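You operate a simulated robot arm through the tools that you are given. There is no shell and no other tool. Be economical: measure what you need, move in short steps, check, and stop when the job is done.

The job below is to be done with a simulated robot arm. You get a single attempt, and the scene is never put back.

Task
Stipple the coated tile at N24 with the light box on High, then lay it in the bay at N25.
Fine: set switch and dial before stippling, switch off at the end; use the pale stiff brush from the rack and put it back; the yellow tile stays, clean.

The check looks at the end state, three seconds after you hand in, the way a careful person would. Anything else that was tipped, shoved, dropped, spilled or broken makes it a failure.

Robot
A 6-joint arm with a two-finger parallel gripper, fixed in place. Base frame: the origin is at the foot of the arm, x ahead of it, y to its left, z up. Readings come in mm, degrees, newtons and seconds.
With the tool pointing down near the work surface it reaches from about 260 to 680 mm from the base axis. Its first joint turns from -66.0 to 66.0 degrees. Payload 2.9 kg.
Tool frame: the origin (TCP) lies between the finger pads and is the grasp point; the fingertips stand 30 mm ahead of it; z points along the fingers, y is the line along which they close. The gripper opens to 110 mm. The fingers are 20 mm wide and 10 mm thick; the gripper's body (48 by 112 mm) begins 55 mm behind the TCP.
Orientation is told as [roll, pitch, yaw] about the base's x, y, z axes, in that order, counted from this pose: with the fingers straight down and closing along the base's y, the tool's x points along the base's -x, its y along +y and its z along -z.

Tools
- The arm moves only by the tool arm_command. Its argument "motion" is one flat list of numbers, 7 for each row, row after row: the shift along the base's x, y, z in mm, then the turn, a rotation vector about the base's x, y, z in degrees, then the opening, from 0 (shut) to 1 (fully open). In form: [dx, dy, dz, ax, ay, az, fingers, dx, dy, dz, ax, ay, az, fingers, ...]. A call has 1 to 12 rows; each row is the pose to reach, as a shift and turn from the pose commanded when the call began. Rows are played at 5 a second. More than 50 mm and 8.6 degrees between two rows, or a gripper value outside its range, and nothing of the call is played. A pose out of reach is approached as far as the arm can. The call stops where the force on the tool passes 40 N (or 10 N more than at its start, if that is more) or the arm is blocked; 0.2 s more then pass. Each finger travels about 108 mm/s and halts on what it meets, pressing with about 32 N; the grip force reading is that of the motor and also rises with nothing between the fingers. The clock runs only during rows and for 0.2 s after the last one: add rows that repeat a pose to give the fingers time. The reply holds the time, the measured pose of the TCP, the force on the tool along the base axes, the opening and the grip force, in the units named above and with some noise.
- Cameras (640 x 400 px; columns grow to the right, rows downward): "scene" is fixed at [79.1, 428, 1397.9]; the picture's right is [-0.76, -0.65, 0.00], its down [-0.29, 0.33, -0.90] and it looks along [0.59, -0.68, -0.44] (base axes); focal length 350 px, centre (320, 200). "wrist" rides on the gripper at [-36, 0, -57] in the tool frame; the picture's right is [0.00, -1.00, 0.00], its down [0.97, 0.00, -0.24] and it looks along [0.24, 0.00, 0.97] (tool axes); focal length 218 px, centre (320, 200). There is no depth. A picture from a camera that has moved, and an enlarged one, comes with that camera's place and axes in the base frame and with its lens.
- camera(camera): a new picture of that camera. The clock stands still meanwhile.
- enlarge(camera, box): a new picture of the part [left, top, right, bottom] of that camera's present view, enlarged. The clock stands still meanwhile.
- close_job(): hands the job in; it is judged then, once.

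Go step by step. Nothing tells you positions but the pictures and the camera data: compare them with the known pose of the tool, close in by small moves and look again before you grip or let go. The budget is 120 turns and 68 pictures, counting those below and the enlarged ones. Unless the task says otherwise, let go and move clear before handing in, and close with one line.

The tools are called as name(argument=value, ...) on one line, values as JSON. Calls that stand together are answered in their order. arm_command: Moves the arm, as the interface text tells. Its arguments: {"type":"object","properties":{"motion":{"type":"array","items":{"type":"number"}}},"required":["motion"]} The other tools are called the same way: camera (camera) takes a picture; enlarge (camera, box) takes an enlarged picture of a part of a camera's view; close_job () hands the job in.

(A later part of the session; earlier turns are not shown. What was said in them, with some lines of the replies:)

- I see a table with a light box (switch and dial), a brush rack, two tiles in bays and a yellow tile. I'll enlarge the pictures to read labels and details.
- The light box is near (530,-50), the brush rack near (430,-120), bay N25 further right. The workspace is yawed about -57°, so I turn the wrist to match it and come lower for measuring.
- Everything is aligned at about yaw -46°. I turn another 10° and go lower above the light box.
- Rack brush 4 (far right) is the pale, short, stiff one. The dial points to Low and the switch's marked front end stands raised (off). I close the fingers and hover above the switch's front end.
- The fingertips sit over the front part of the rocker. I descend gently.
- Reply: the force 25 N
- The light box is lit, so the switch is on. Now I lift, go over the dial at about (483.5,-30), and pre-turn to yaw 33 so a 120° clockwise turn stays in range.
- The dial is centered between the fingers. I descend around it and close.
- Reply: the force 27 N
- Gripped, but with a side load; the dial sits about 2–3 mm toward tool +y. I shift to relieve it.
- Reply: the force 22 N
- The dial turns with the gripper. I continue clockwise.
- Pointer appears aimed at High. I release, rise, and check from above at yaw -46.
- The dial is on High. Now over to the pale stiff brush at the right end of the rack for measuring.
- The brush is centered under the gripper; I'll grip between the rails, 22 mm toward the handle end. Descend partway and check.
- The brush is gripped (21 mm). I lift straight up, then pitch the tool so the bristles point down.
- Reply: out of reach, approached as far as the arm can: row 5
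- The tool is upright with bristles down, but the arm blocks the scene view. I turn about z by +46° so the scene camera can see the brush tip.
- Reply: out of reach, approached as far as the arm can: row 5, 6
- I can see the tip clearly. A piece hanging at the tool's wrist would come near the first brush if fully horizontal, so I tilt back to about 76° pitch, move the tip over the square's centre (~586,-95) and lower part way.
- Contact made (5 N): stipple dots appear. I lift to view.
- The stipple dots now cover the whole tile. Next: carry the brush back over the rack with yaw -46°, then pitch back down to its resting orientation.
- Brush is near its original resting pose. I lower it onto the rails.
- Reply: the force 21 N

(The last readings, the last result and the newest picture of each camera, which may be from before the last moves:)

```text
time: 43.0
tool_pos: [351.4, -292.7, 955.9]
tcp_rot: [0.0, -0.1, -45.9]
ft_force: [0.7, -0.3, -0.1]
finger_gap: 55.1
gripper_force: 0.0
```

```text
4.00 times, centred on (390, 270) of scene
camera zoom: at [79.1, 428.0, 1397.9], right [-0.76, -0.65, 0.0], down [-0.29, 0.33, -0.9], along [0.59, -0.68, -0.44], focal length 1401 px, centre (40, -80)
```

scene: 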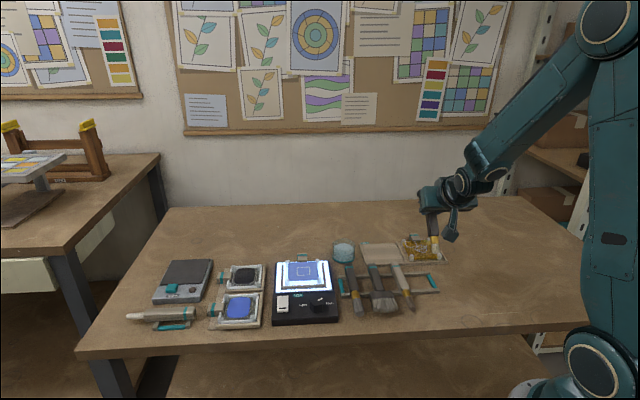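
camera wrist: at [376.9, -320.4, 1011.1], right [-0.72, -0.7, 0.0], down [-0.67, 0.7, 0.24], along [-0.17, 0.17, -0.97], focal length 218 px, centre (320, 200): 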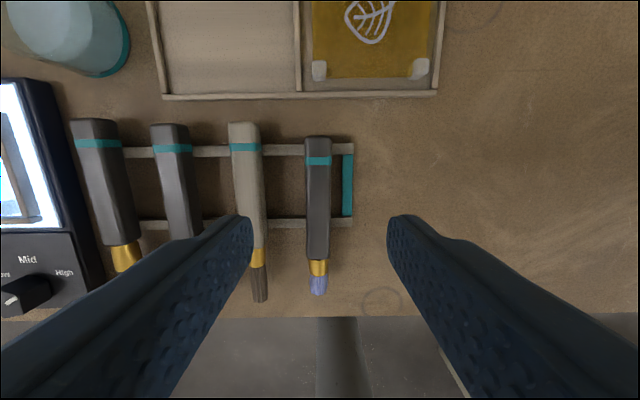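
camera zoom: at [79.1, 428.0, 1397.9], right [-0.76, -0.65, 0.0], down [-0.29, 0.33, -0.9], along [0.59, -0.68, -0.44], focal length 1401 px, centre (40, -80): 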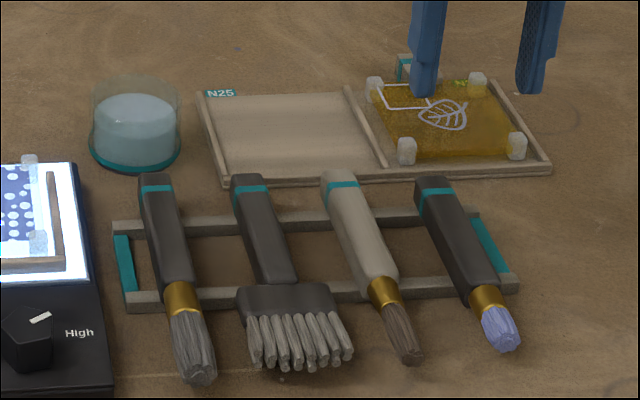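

Brush is back in place. Now I go over the tile's tab at the light box (~(627,-133)).

arm_command(motion=[0, 0, 10, 0, 0, 0, 0.5, 33, 21, 10, 0, 0, 0, 0.5, 66, 42, 10, 0, 0, 0, 0.5, 100, 63, 10, 0, 0, 0, 0.5, 134, 84, 10, 0, 0, 0, 0.5, 167, 105, 10, 0, 0, 0, 0.5, 200, 126, 10, 0, 0, 0, 0.5, 234, 147, 5, 0, 0, 0, 0.5, 262, 165, 0, 0, 0, 0, 0.5, 262, 165, 0, 0, 0, 0, 0.5])

camera(camera="wrist")

enlarge(camera="scene", box=[268, 240, 344, 330])

```text
time: 45.2
tool_pos: [613.8, -128.3, 951.3]
tcp_rot: [0.0, 0.1, -46.0]
ft_force: [-0.3, 0.4, -0.6]
finger_gap: 55.1
gripper_force: 0.1
```

```text
26 pictures are left
camera wrist: at [640.0, -156.1, 1009.2], right [-0.72, -0.69, 0.0], down [-0.67, 0.7, 0.24], along [-0.17, 0.17, -0.97], focal length 218 px, centre (320, 200)
```

wrist: 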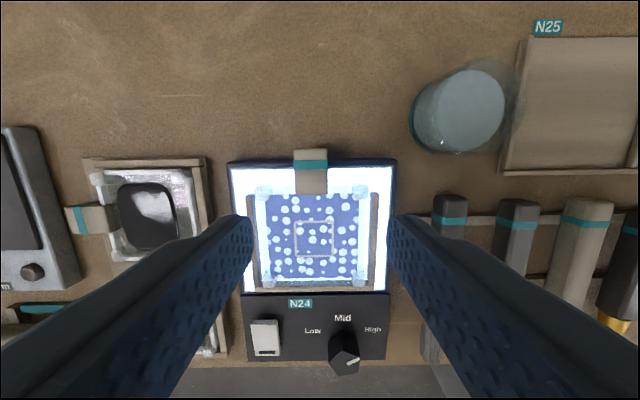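

```text
4.44 times, centred on (306, 285) of scene
camera zoom: at [79.1, 428.0, 1397.9], right [-0.76, -0.65, 0.0], down [-0.29, 0.33, -0.9], along [0.59, -0.68, -0.44], focal length 1556 px, centre (382, -178)
```

zoom: 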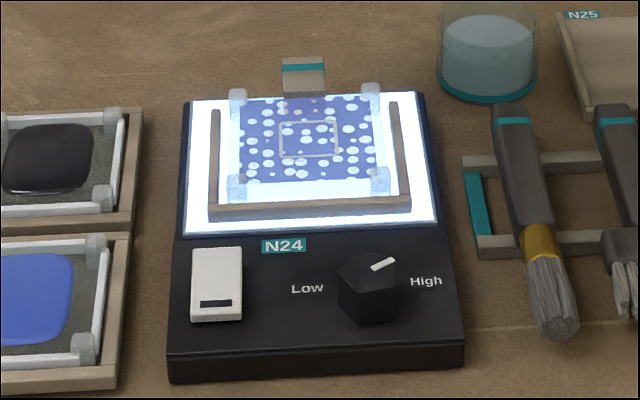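

I shift over the tab, narrow the fingers, lower a bit and look again.

arm_command(motion=[9, -5, -15, 0, 0, 0, 0.36, 19, -10, -30, 0, 0, 0, 0.36, 19, -10, -50, 0, 0, 0, 0.36, 19, -10, -50, 0, 0, 0, 0.36])

camera(camera="wrist")

enlarge(camera="scene", box=[275, 225, 335, 275])

```text
time: 46.2
tool_pos: [632.9, -137.6, 904.1]
tcp_rot: [0.0, -0.1, -46.0]
ft_force: [-0.3, 0.5, -0.8]
finger_gap: 39.5
gripper_force: 0.1
```

```text
24 pictures are left
camera wrist: at [658.7, -165.6, 960.6], right [-0.72, -0.7, 0.0], down [-0.67, 0.7, 0.24], along [-0.17, 0.17, -0.97], focal length 218 px, centre (320, 200)
```

wrist: 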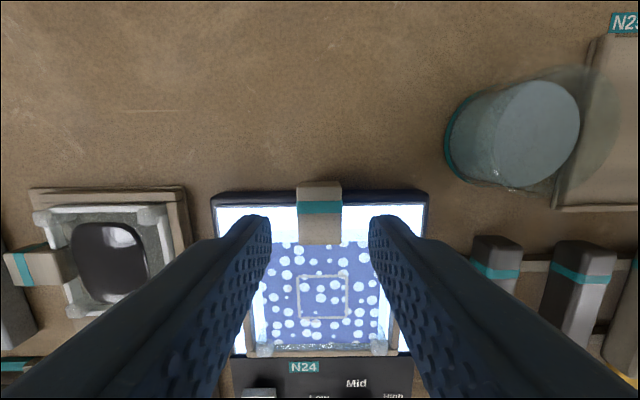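

```text
8.00 times, centred on (305, 250) of scene
camera zoom: at [79.1, 428.0, 1397.9], right [-0.76, -0.65, 0.0], down [-0.29, 0.33, -0.9], along [0.59, -0.68, -0.44], focal length 2801 px, centre (440, -200)
```

zoom: 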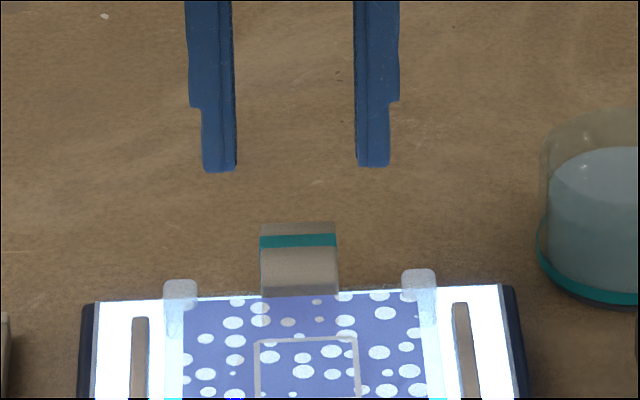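

arm_command(motion=[2.8, -2.9, -10, 0, 0, 0, 0.36, 2.8, -2.9, -22, 0, 0, 0, 0.36, 2.8, -2.9, -30, 0, 0, 0, 0.36, 2.8, -2.9, -34, 0, 0, 0, 0.36, 2.8, -2.9, -34, 0, 0, 0, 0.36])

enlarge(camera="scene", box=[275, 225, 335, 275])

camera(camera="wrist")

```text
time: 47.4
tool_pos: [635.5, -139.0, 869.4]
tcp_rot: [-0.1, -0.1, -46.0]
ft_force: [0.2, -0.7, 0.4]
finger_gap: 39.7
gripper_force: 0.0
```

```text
8.00 times, centred on (305, 250) of scene
camera zoom: at [79.1, 428.0, 1397.9], right [-0.76, -0.65, 0.0], down [-0.29, 0.33, -0.9], along [0.59, -0.68, -0.44], focal length 2801 px, centre (440, -200)
```

zoom: 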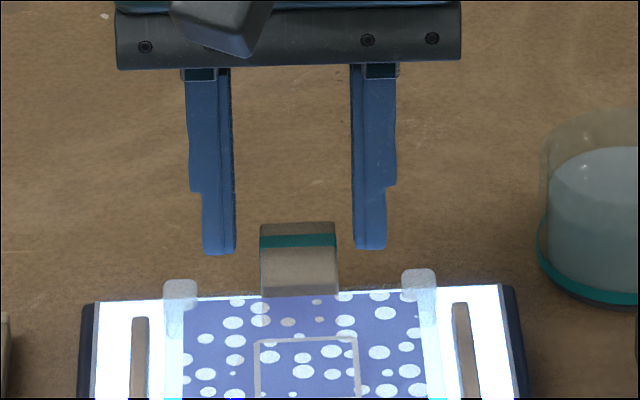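

```text
21 pictures are left
camera wrist: at [661.4, -166.5, 925.8], right [-0.72, -0.7, 0.0], down [-0.67, 0.7, 0.24], along [-0.17, 0.17, -0.97], focal length 218 px, centre (320, 200)
```

wrist: 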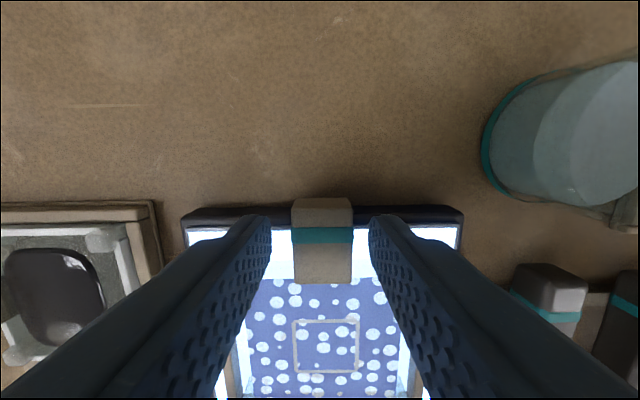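

Tips are only just at the tab's top; I lower 7 mm in small steps.

arm_command(motion=[0, 0, -2, 0, 0, 0, 0.36, 0, 0, -4, 0, 0, 0, 0.36, 0, 0, -6, 0, 0, 0, 0.36, 0, 0, -7, 0, 0, 0, 0.36])

enlarge(camera="scene", box=[275, 225, 335, 275])

```text
time: 48.4
tool_pos: [635.7, -139.8, 861.9]
tcp_rot: [0.0, 0.1, -46.1]
ft_force: [-1.0, -0.2, 0.5]
finger_gap: 39.3
gripper_force: 0.1
```

```text
8.00 times, centred on (305, 250) of scene
camera zoom: at [79.1, 428.0, 1397.9], right [-0.76, -0.65, 0.0], down [-0.29, 0.33, -0.9], along [0.59, -0.68, -0.44], focal length 2801 px, centre (440, -200)
```

zoom: 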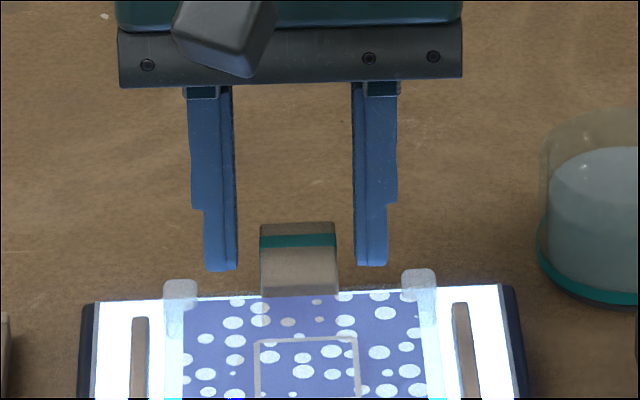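

arm_command(motion=[0, 0, -1, 0, 0, 0, 0.36, 0, 0, -2, 0, 0, 0, 0.36, 0, 0, -3, 0, 0, 0, 0.36])

```text
time: 49.2
tool_pos: [636.6, -140.4, 859.7]
tcp_rot: [-0.1, 0.0, -46.0]
ft_force: [-0.1, -1.1, 0.7]
finger_gap: 39.5
gripper_force: 0.2
```

No contact below, so the fingertips are beside the tab. I close on it.

arm_command(motion=[0, 0, 0, 0, 0, 0, 0.28, 0, 0, 0, 0, 0, 0, 0.2, 0, 0, 0, 0, 0, 0, 0.1, 0, 0, 0, 0, 0, 0, 0.1])

enlarge(camera="scene", box=[275, 225, 335, 275])

```text
time: 50.2
tool_pos: [636.6, -140.8, 859.0]
tcp_rot: [-0.1, 0.0, -46.0]
ft_force: [-0.8, -0.7, -0.6]
finger_gap: 25.3
gripper_force: 32.5
```

```text
8.00 times, centred on (305, 250) of scene
camera zoom: at [79.1, 428.0, 1397.9], right [-0.76, -0.65, 0.0], down [-0.29, 0.33, -0.9], along [0.59, -0.68, -0.44], focal length 2801 px, centre (440, -200)
```

zoom: 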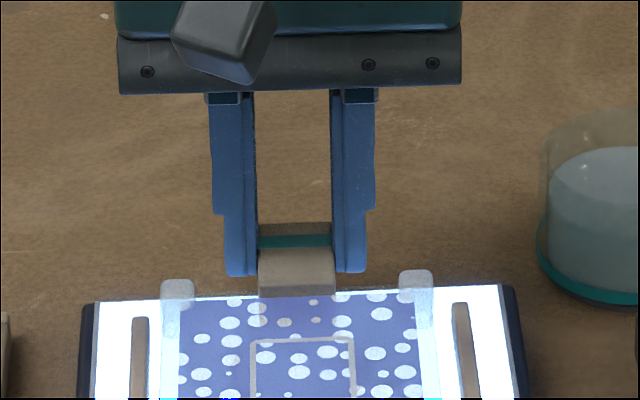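

Gripped at 25 mm. Lift a little and check for droop.

arm_command(motion=[0, 0, 4, 0, 0, 0, 0.1, 0, 0, 10, 0, 0, 0, 0.1, 0, 0, 25, 0, 0, 0, 0.1, 0, 0, 45, 0, 0, 0, 0.1, 0, 0, 45, 0, 0, 0, 0.1])

enlarge(camera="scene", box=[250, 210, 360, 300])

```text
time: 51.4
tool_pos: [637.1, -139.5, 905.7]
tcp_rot: [0.1, 0.1, -46.0]
ft_force: [0.5, 0.7, -0.2]
finger_gap: 24.9
gripper_force: 31.8
```

```text
4.44 times, centred on (305, 255) of scene
camera zoom: at [79.1, 428.0, 1397.9], right [-0.76, -0.65, 0.0], down [-0.29, 0.33, -0.9], along [0.59, -0.68, -0.44], focal length 1556 px, centre (387, -44)
```

zoom: 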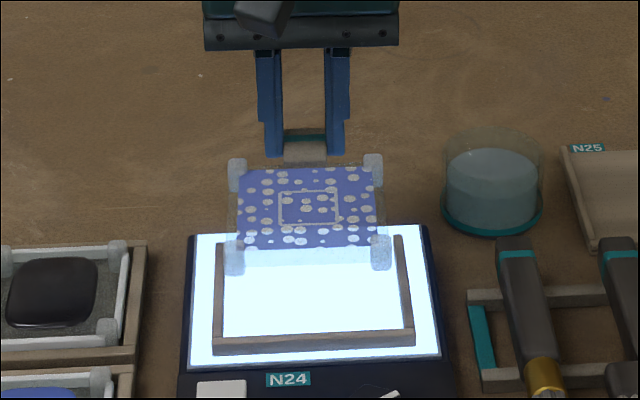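

The tile hangs level. I estimate bay N25's target for the tool at (539,-381). I raise above the cup and travel there.

arm_command(motion=[0, 0, 25, 0, 0, 0, 0.1, 0, 0, 50, 0, 0, 0, 0.1, -12, -30, 50, 0, 0, 0, 0.1, -24, -60, 50, 0, 0, 0, 0.1, -36, -90, 50, 0, 0, 0, 0.1, -48, -120, 50, 0, 0, 0, 0.1, -60, -150, 50, 0, 0, 0, 0.1, -72, -180, 50, 0, 0, 0, 0.1, -84, -210, 50, 0, 0, 0, 0.1, -93, -232, 40, 0, 0, 0, 0.1, -97.5, -241.6, 20, 0, 0, 0, 0.1, -97.5, -241.6, 0, 0, 0, 0, 0.1])

enlarge(camera="scene", box=[335, 200, 455, 290])

camera(camera="wrist")

```text
time: 54.0
tool_pos: [538.8, -381.2, 902.7]
tcp_rot: [0.0, 0.0, -45.9]
ft_force: [0.1, -0.1, -0.5]
finger_gap: 25.5
gripper_force: 31.7
```

```text
4.44 times, centred on (395, 245) of scene
camera zoom: at [79.1, 428.0, 1397.9], right [-0.76, -0.65, 0.0], down [-0.29, 0.33, -0.9], along [0.59, -0.68, -0.44], focal length 1556 px, centre (-13, 0)
```

zoom: 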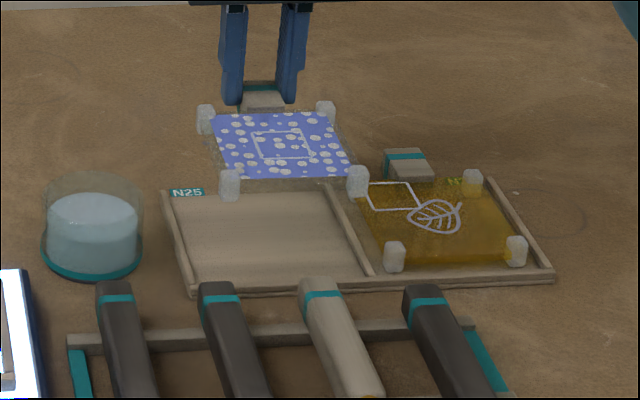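

```text
16 pictures are left
camera wrist: at [563.4, -409.4, 959.5], right [-0.72, -0.7, 0.0], down [-0.68, 0.7, 0.24], along [-0.17, 0.17, -0.97], focal length 218 px, centre (320, 200)
```

wrist: 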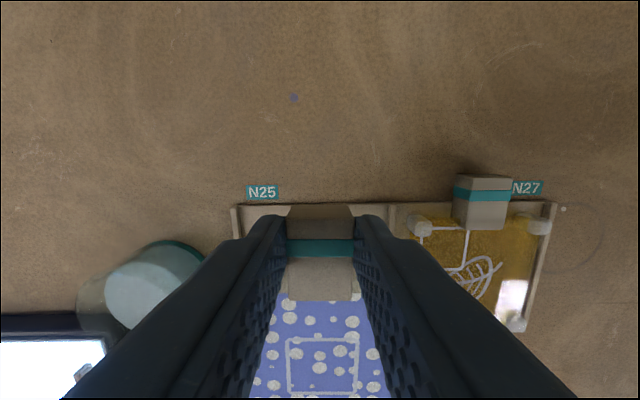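

Alignment suggests shifting about 5 mm left and 4 mm back. I do that while lowering partway.

arm_command(motion=[3, 0.3, -10, 0, 0, 0, 0.1, 6.4, 0.6, -20, 0, 0, 0, 0.1, 6.4, 0.6, -34, 0, 0, 0, 0.1, 6.4, 0.6, -34, 0, 0, 0, 0.1])

enlarge(camera="scene", box=[355, 215, 445, 285])

```text
time: 55.0
tool_pos: [544.3, -381.4, 870.8]
tcp_rot: [-0.1, 0.0, -46.0]
ft_force: [0.2, 0.1, -0.6]
finger_gap: 25.0
gripper_force: 31.6
```

```text
5.71 times, centred on (400, 250) of scene
camera zoom: at [79.1, 428.0, 1397.9], right [-0.76, -0.65, 0.0], down [-0.29, 0.33, -0.9], along [0.59, -0.68, -0.44], focal length 2001 px, centre (-137, -86)
```

zoom: 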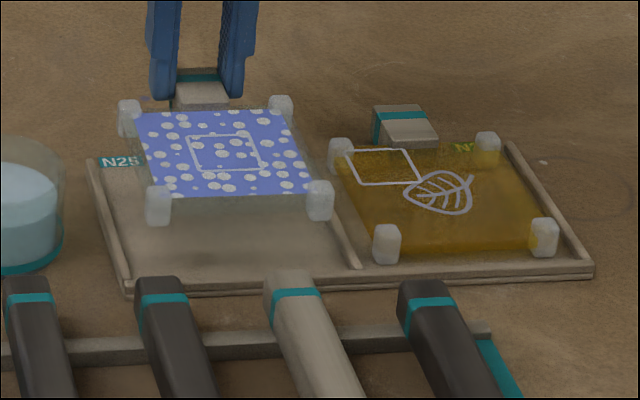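

arm_command(motion=[0.7, -3.6, -5, 0, 0, 0, 0.1, 0.7, -3.6, -12, 0, 0, 0, 0.1, 0.7, -3.6, -18, 0, 0, 0, 0.1, 0.7, -3.6, -18, 0, 0, 0, 0.1])

enlarge(camera="scene", box=[355, 225, 425, 280])

```text
time: 56.0
tool_pos: [546.0, -385.2, 852.2]
tcp_rot: [0.0, -0.1, -46.0]
ft_force: [0.5, -0.4, -1.5]
finger_gap: 25.2
gripper_force: 32.3
```

```text
7.27 times, centred on (390, 252) of scene
camera zoom: at [79.1, 428.0, 1397.9], right [-0.76, -0.65, 0.0], down [-0.29, 0.33, -0.9], along [0.59, -0.68, -0.44], focal length 2547 px, centre (-189, -182)
```

zoom: 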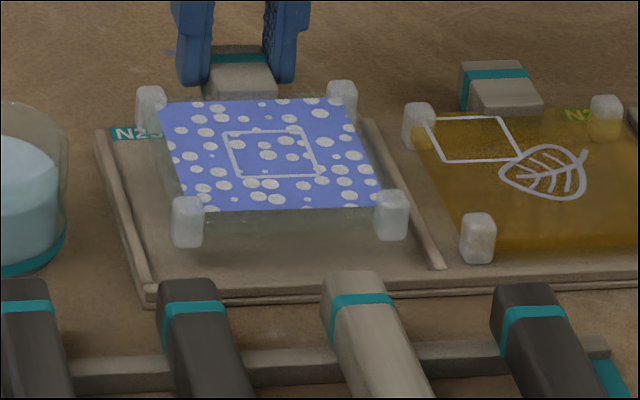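

Centered in the bay; about 12 mm to go. I lower in small steps until contact.

arm_command(motion=[0, 0, -3, 0, 0, 0, 0.1, 0, 0, -6, 0, 0, 0, 0.1, 0, 0, -8, 0, 0, 0, 0.1, 0, 0, -10, 0, 0, 0, 0.1])

enlarge(camera="scene", box=[355, 225, 425, 280])

```text
time: 57.0
tool_pos: [546.1, -385.4, 843.5]
tcp_rot: [0.1, 0.0, -46.0]
ft_force: [-0.2, -0.2, -1.1]
finger_gap: 25.2
gripper_force: 31.6
```

```text
7.27 times, centred on (390, 252) of scene
camera zoom: at [79.1, 428.0, 1397.9], right [-0.76, -0.65, 0.0], down [-0.29, 0.33, -0.9], along [0.59, -0.68, -0.44], focal length 2547 px, centre (-189, -182)
```

zoom: 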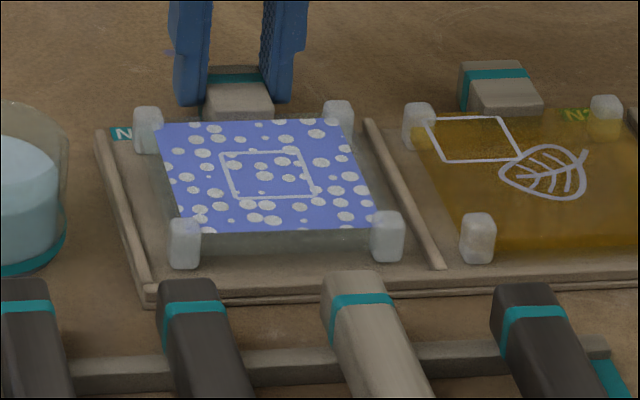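

arm_command(motion=[0, 0, -1, 0, 0, 0, 0.1, 0, 0, -2, 0, 0, 0, 0.1, 0, 0, -2.5, 0, 0, 0, 0.1])

```text
time: 57.8
tool_pos: [545.6, -384.9, 840.6]
tcp_rot: [0.1, 0.0, -46.0]
ft_force: [-3.7, 2.9, 8.7]
finger_gap: 25.0
gripper_force: 32.2
```

Contact felt (9 N): the tile is down. I open gently and rise.

arm_command(motion=[0, 0, 0.5, 0, 0, 0, 0.26, 0, 0, 0.5, 0, 0, 0, 0.3, 0, 0, 0.5, 0, 0, 0, 0.36, 0, 0, 0.5, 0, 0, 0, 0.36, 0, 0, 20, 0, 0, 0, 0.36, 0, 0, 60, 0, 0, 0, 0.36, 0, 0, 110, 0, 0, 0, 0.36])

enlarge(camera="scene", box=[335, 215, 455, 285])

camera(camera="wrist")

```text
time: 59.4
tool_pos: [545.5, -384.2, 951.3]
tcp_rot: [-0.1, 0.1, -46.0]
ft_force: [-0.9, 0.1, 0.6]
finger_gap: 39.6
gripper_force: 0.1
```

```text
5.33 times, centred on (395, 250) of scene
camera zoom: at [79.1, 428.0, 1397.9], right [-0.76, -0.65, 0.0], down [-0.29, 0.33, -0.9], along [0.59, -0.68, -0.44], focal length 1868 px, centre (-80, -67)
```

zoom: 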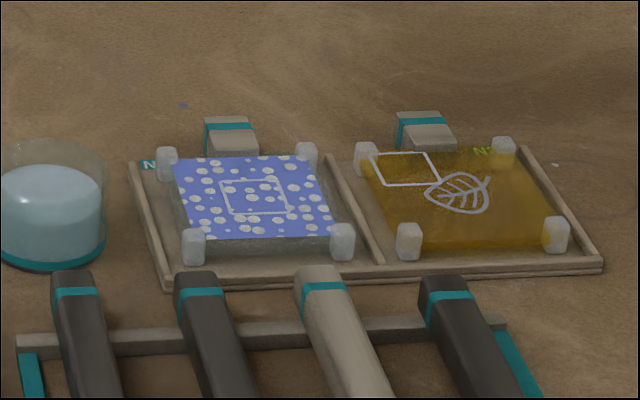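

```text
11 pictures are left
camera wrist: at [570.6, -410.7, 1008.4], right [-0.72, -0.7, 0.0], down [-0.67, 0.7, 0.24], along [-0.17, 0.17, -0.97], focal length 218 px, centre (320, 200)
```

wrist: 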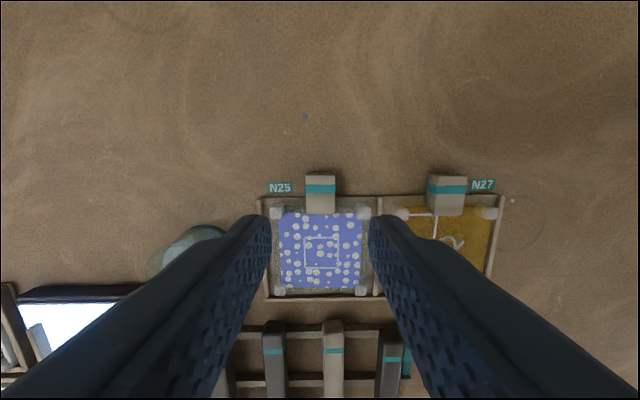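

The tile rests neatly in N25. Now to the switch: I hover with closed fingers over its raised far end (~(557,9)).

arm_command(motion=[0, 20, 0, 0, 0, 0, 0.2, 2, 60, 0, 0, 0, 0, 0, 3, 100, 0, 0, 0, 0, 0, 4, 145, 0, 0, 0, 0, 0, 5, 190, 0, 0, 0, 0, 0, 6, 235, 0, 0, 0, 0, 0, 7, 280, 0, 0, 0, 0, 0, 9, 325, 0, 0, 0, 0, 0, 10, 365, 0, 0, 0, 0, 0, 11, 393.7, -20, 0, 0, 0, 0, 11, 393.7, -50, 0, 0, 0, 0, 11, 393.7, -50, 0, 0, 0, 0])

camera(camera="wrist")

enlarge(camera="scene", box=[260, 240, 350, 330])

```text
time: 62.0
tool_pos: [557.7, 8.6, 897.9]
tcp_rot: [-0.1, 0.0, -46.0]
ft_force: [0.2, -1.1, -1.1]
finger_gap: 0.0
gripper_force: 32.1
```

```text
10 pictures are left
camera wrist: at [582.1, -17.9, 954.9], right [-0.72, -0.69, 0.0], down [-0.67, 0.7, 0.24], along [-0.17, 0.17, -0.97], focal length 218 px, centre (320, 200)
```

wrist: 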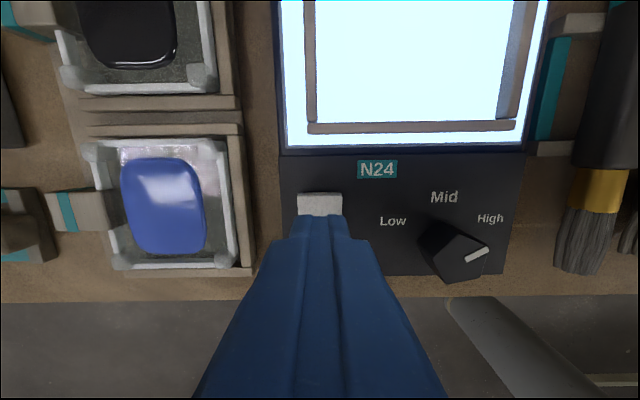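

```text
4.44 times, centred on (305, 285) of scene
camera zoom: at [79.1, 428.0, 1397.9], right [-0.76, -0.65, 0.0], down [-0.29, 0.33, -0.9], along [0.59, -0.68, -0.44], focal length 1556 px, centre (387, -178)
```

zoom: 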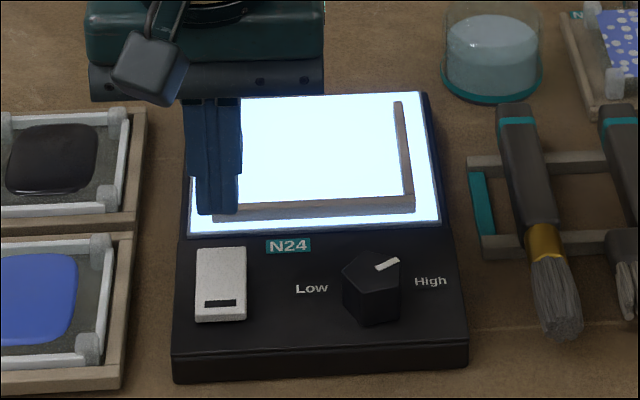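

arm_command(motion=[2.1, -2.2, -10, 0, 0, 0, 0, 2.1, -2.2, -20, 0, 0, 0, 0, 2.1, -2.2, -27, 0, 0, 0, 0, 2.1, -2.2, -31, 0, 0, 0, 0, 2.1, -2.2, -34, 0, 0, 0, 0, 2.1, -2.2, -36, 0, 0, 0, 0, 2.1, -2.2, -38, 0, 0, 0, 0])

enlarge(camera="scene", box=[260, 240, 350, 330])

```text
time: 63.6
tool_pos: [559.8, 7.3, 862.8]
tcp_rot: [0.0, 0.0, -46.0]
ft_force: [-0.6, -1.0, 5.2]
finger_gap: 0.2
gripper_force: 32.0
```

```text
4.44 times, centred on (305, 285) of scene
camera zoom: at [79.0, 428.0, 1397.9], right [-0.76, -0.65, 0.0], down [-0.29, 0.33, -0.9], along [0.59, -0.68, -0.44], focal length 1556 px, centre (387, -178)
```

zoom: 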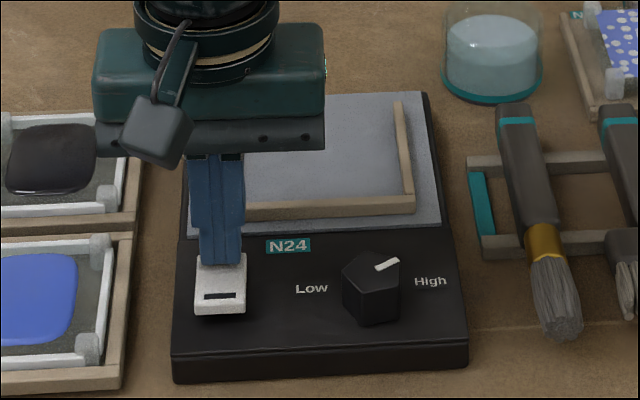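

The light is off. I rise clear and take a final look.

arm_command(motion=[0, 0, 30, 0, 0, 0, 0, 0, 0, 75, 0, 0, 0, 0, 0, 0, 120, 0, 0, 0, 0, 0, 0, 165, 0, 0, 0, 0.3, 0, 0, 210, 0, 0, 0, 0.5])

enlarge(camera="scene", box=[120, 200, 460, 340])

enlarge(camera="scene", box=[260, 240, 350, 330])

```text
time: 64.8
tool_pos: [561.0, 4.6, 1072.0]
tcp_rot: [0.0, 0.1, -46.0]
ft_force: [-0.3, -0.4, 0.8]
finger_gap: 55.0
gripper_force: 0.0
```

```text
1.88 times, centred on (290, 270) of scene
camera zoom: at [79.1, 428.0, 1397.9], right [-0.76, -0.65, 0.0], down [-0.29, 0.33, -0.9], along [0.59, -0.68, -0.44], focal length 659 px, centre (376, 68)
```

zoom: 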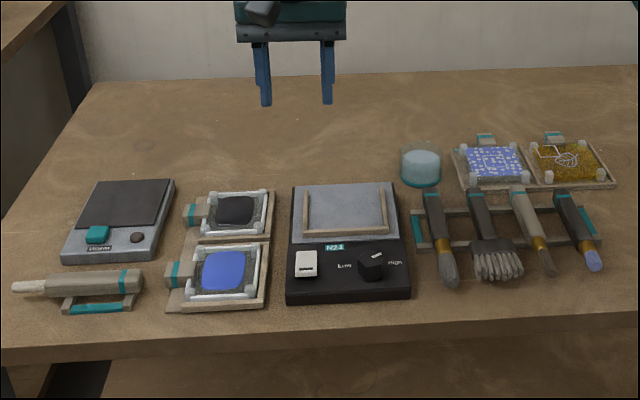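

```text
4.44 times, centred on (305, 285) of scene
camera zoom: at [79.1, 428.0, 1397.9], right [-0.76, -0.65, 0.0], down [-0.29, 0.33, -0.9], along [0.59, -0.68, -0.44], focal length 1556 px, centre (387, -178)
```

zoom: 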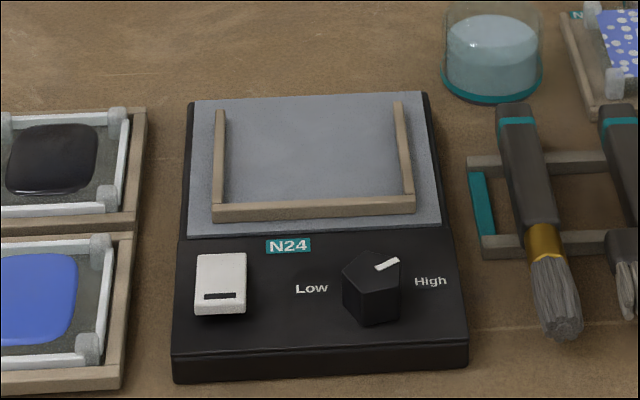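

Everything is in place: the tile is in N25, the brush is on the rack, the dial is on High, the switch is off and the yellow tile is untouched. I hand in now.

close_job()

```text
The job is handed in.
```

The coated tile was stippled on the light box at High and now lies in bay N25. The pale stiff brush is back on the rack with blue still on its bristles, the switch is off, and the yellow tile was not touched.
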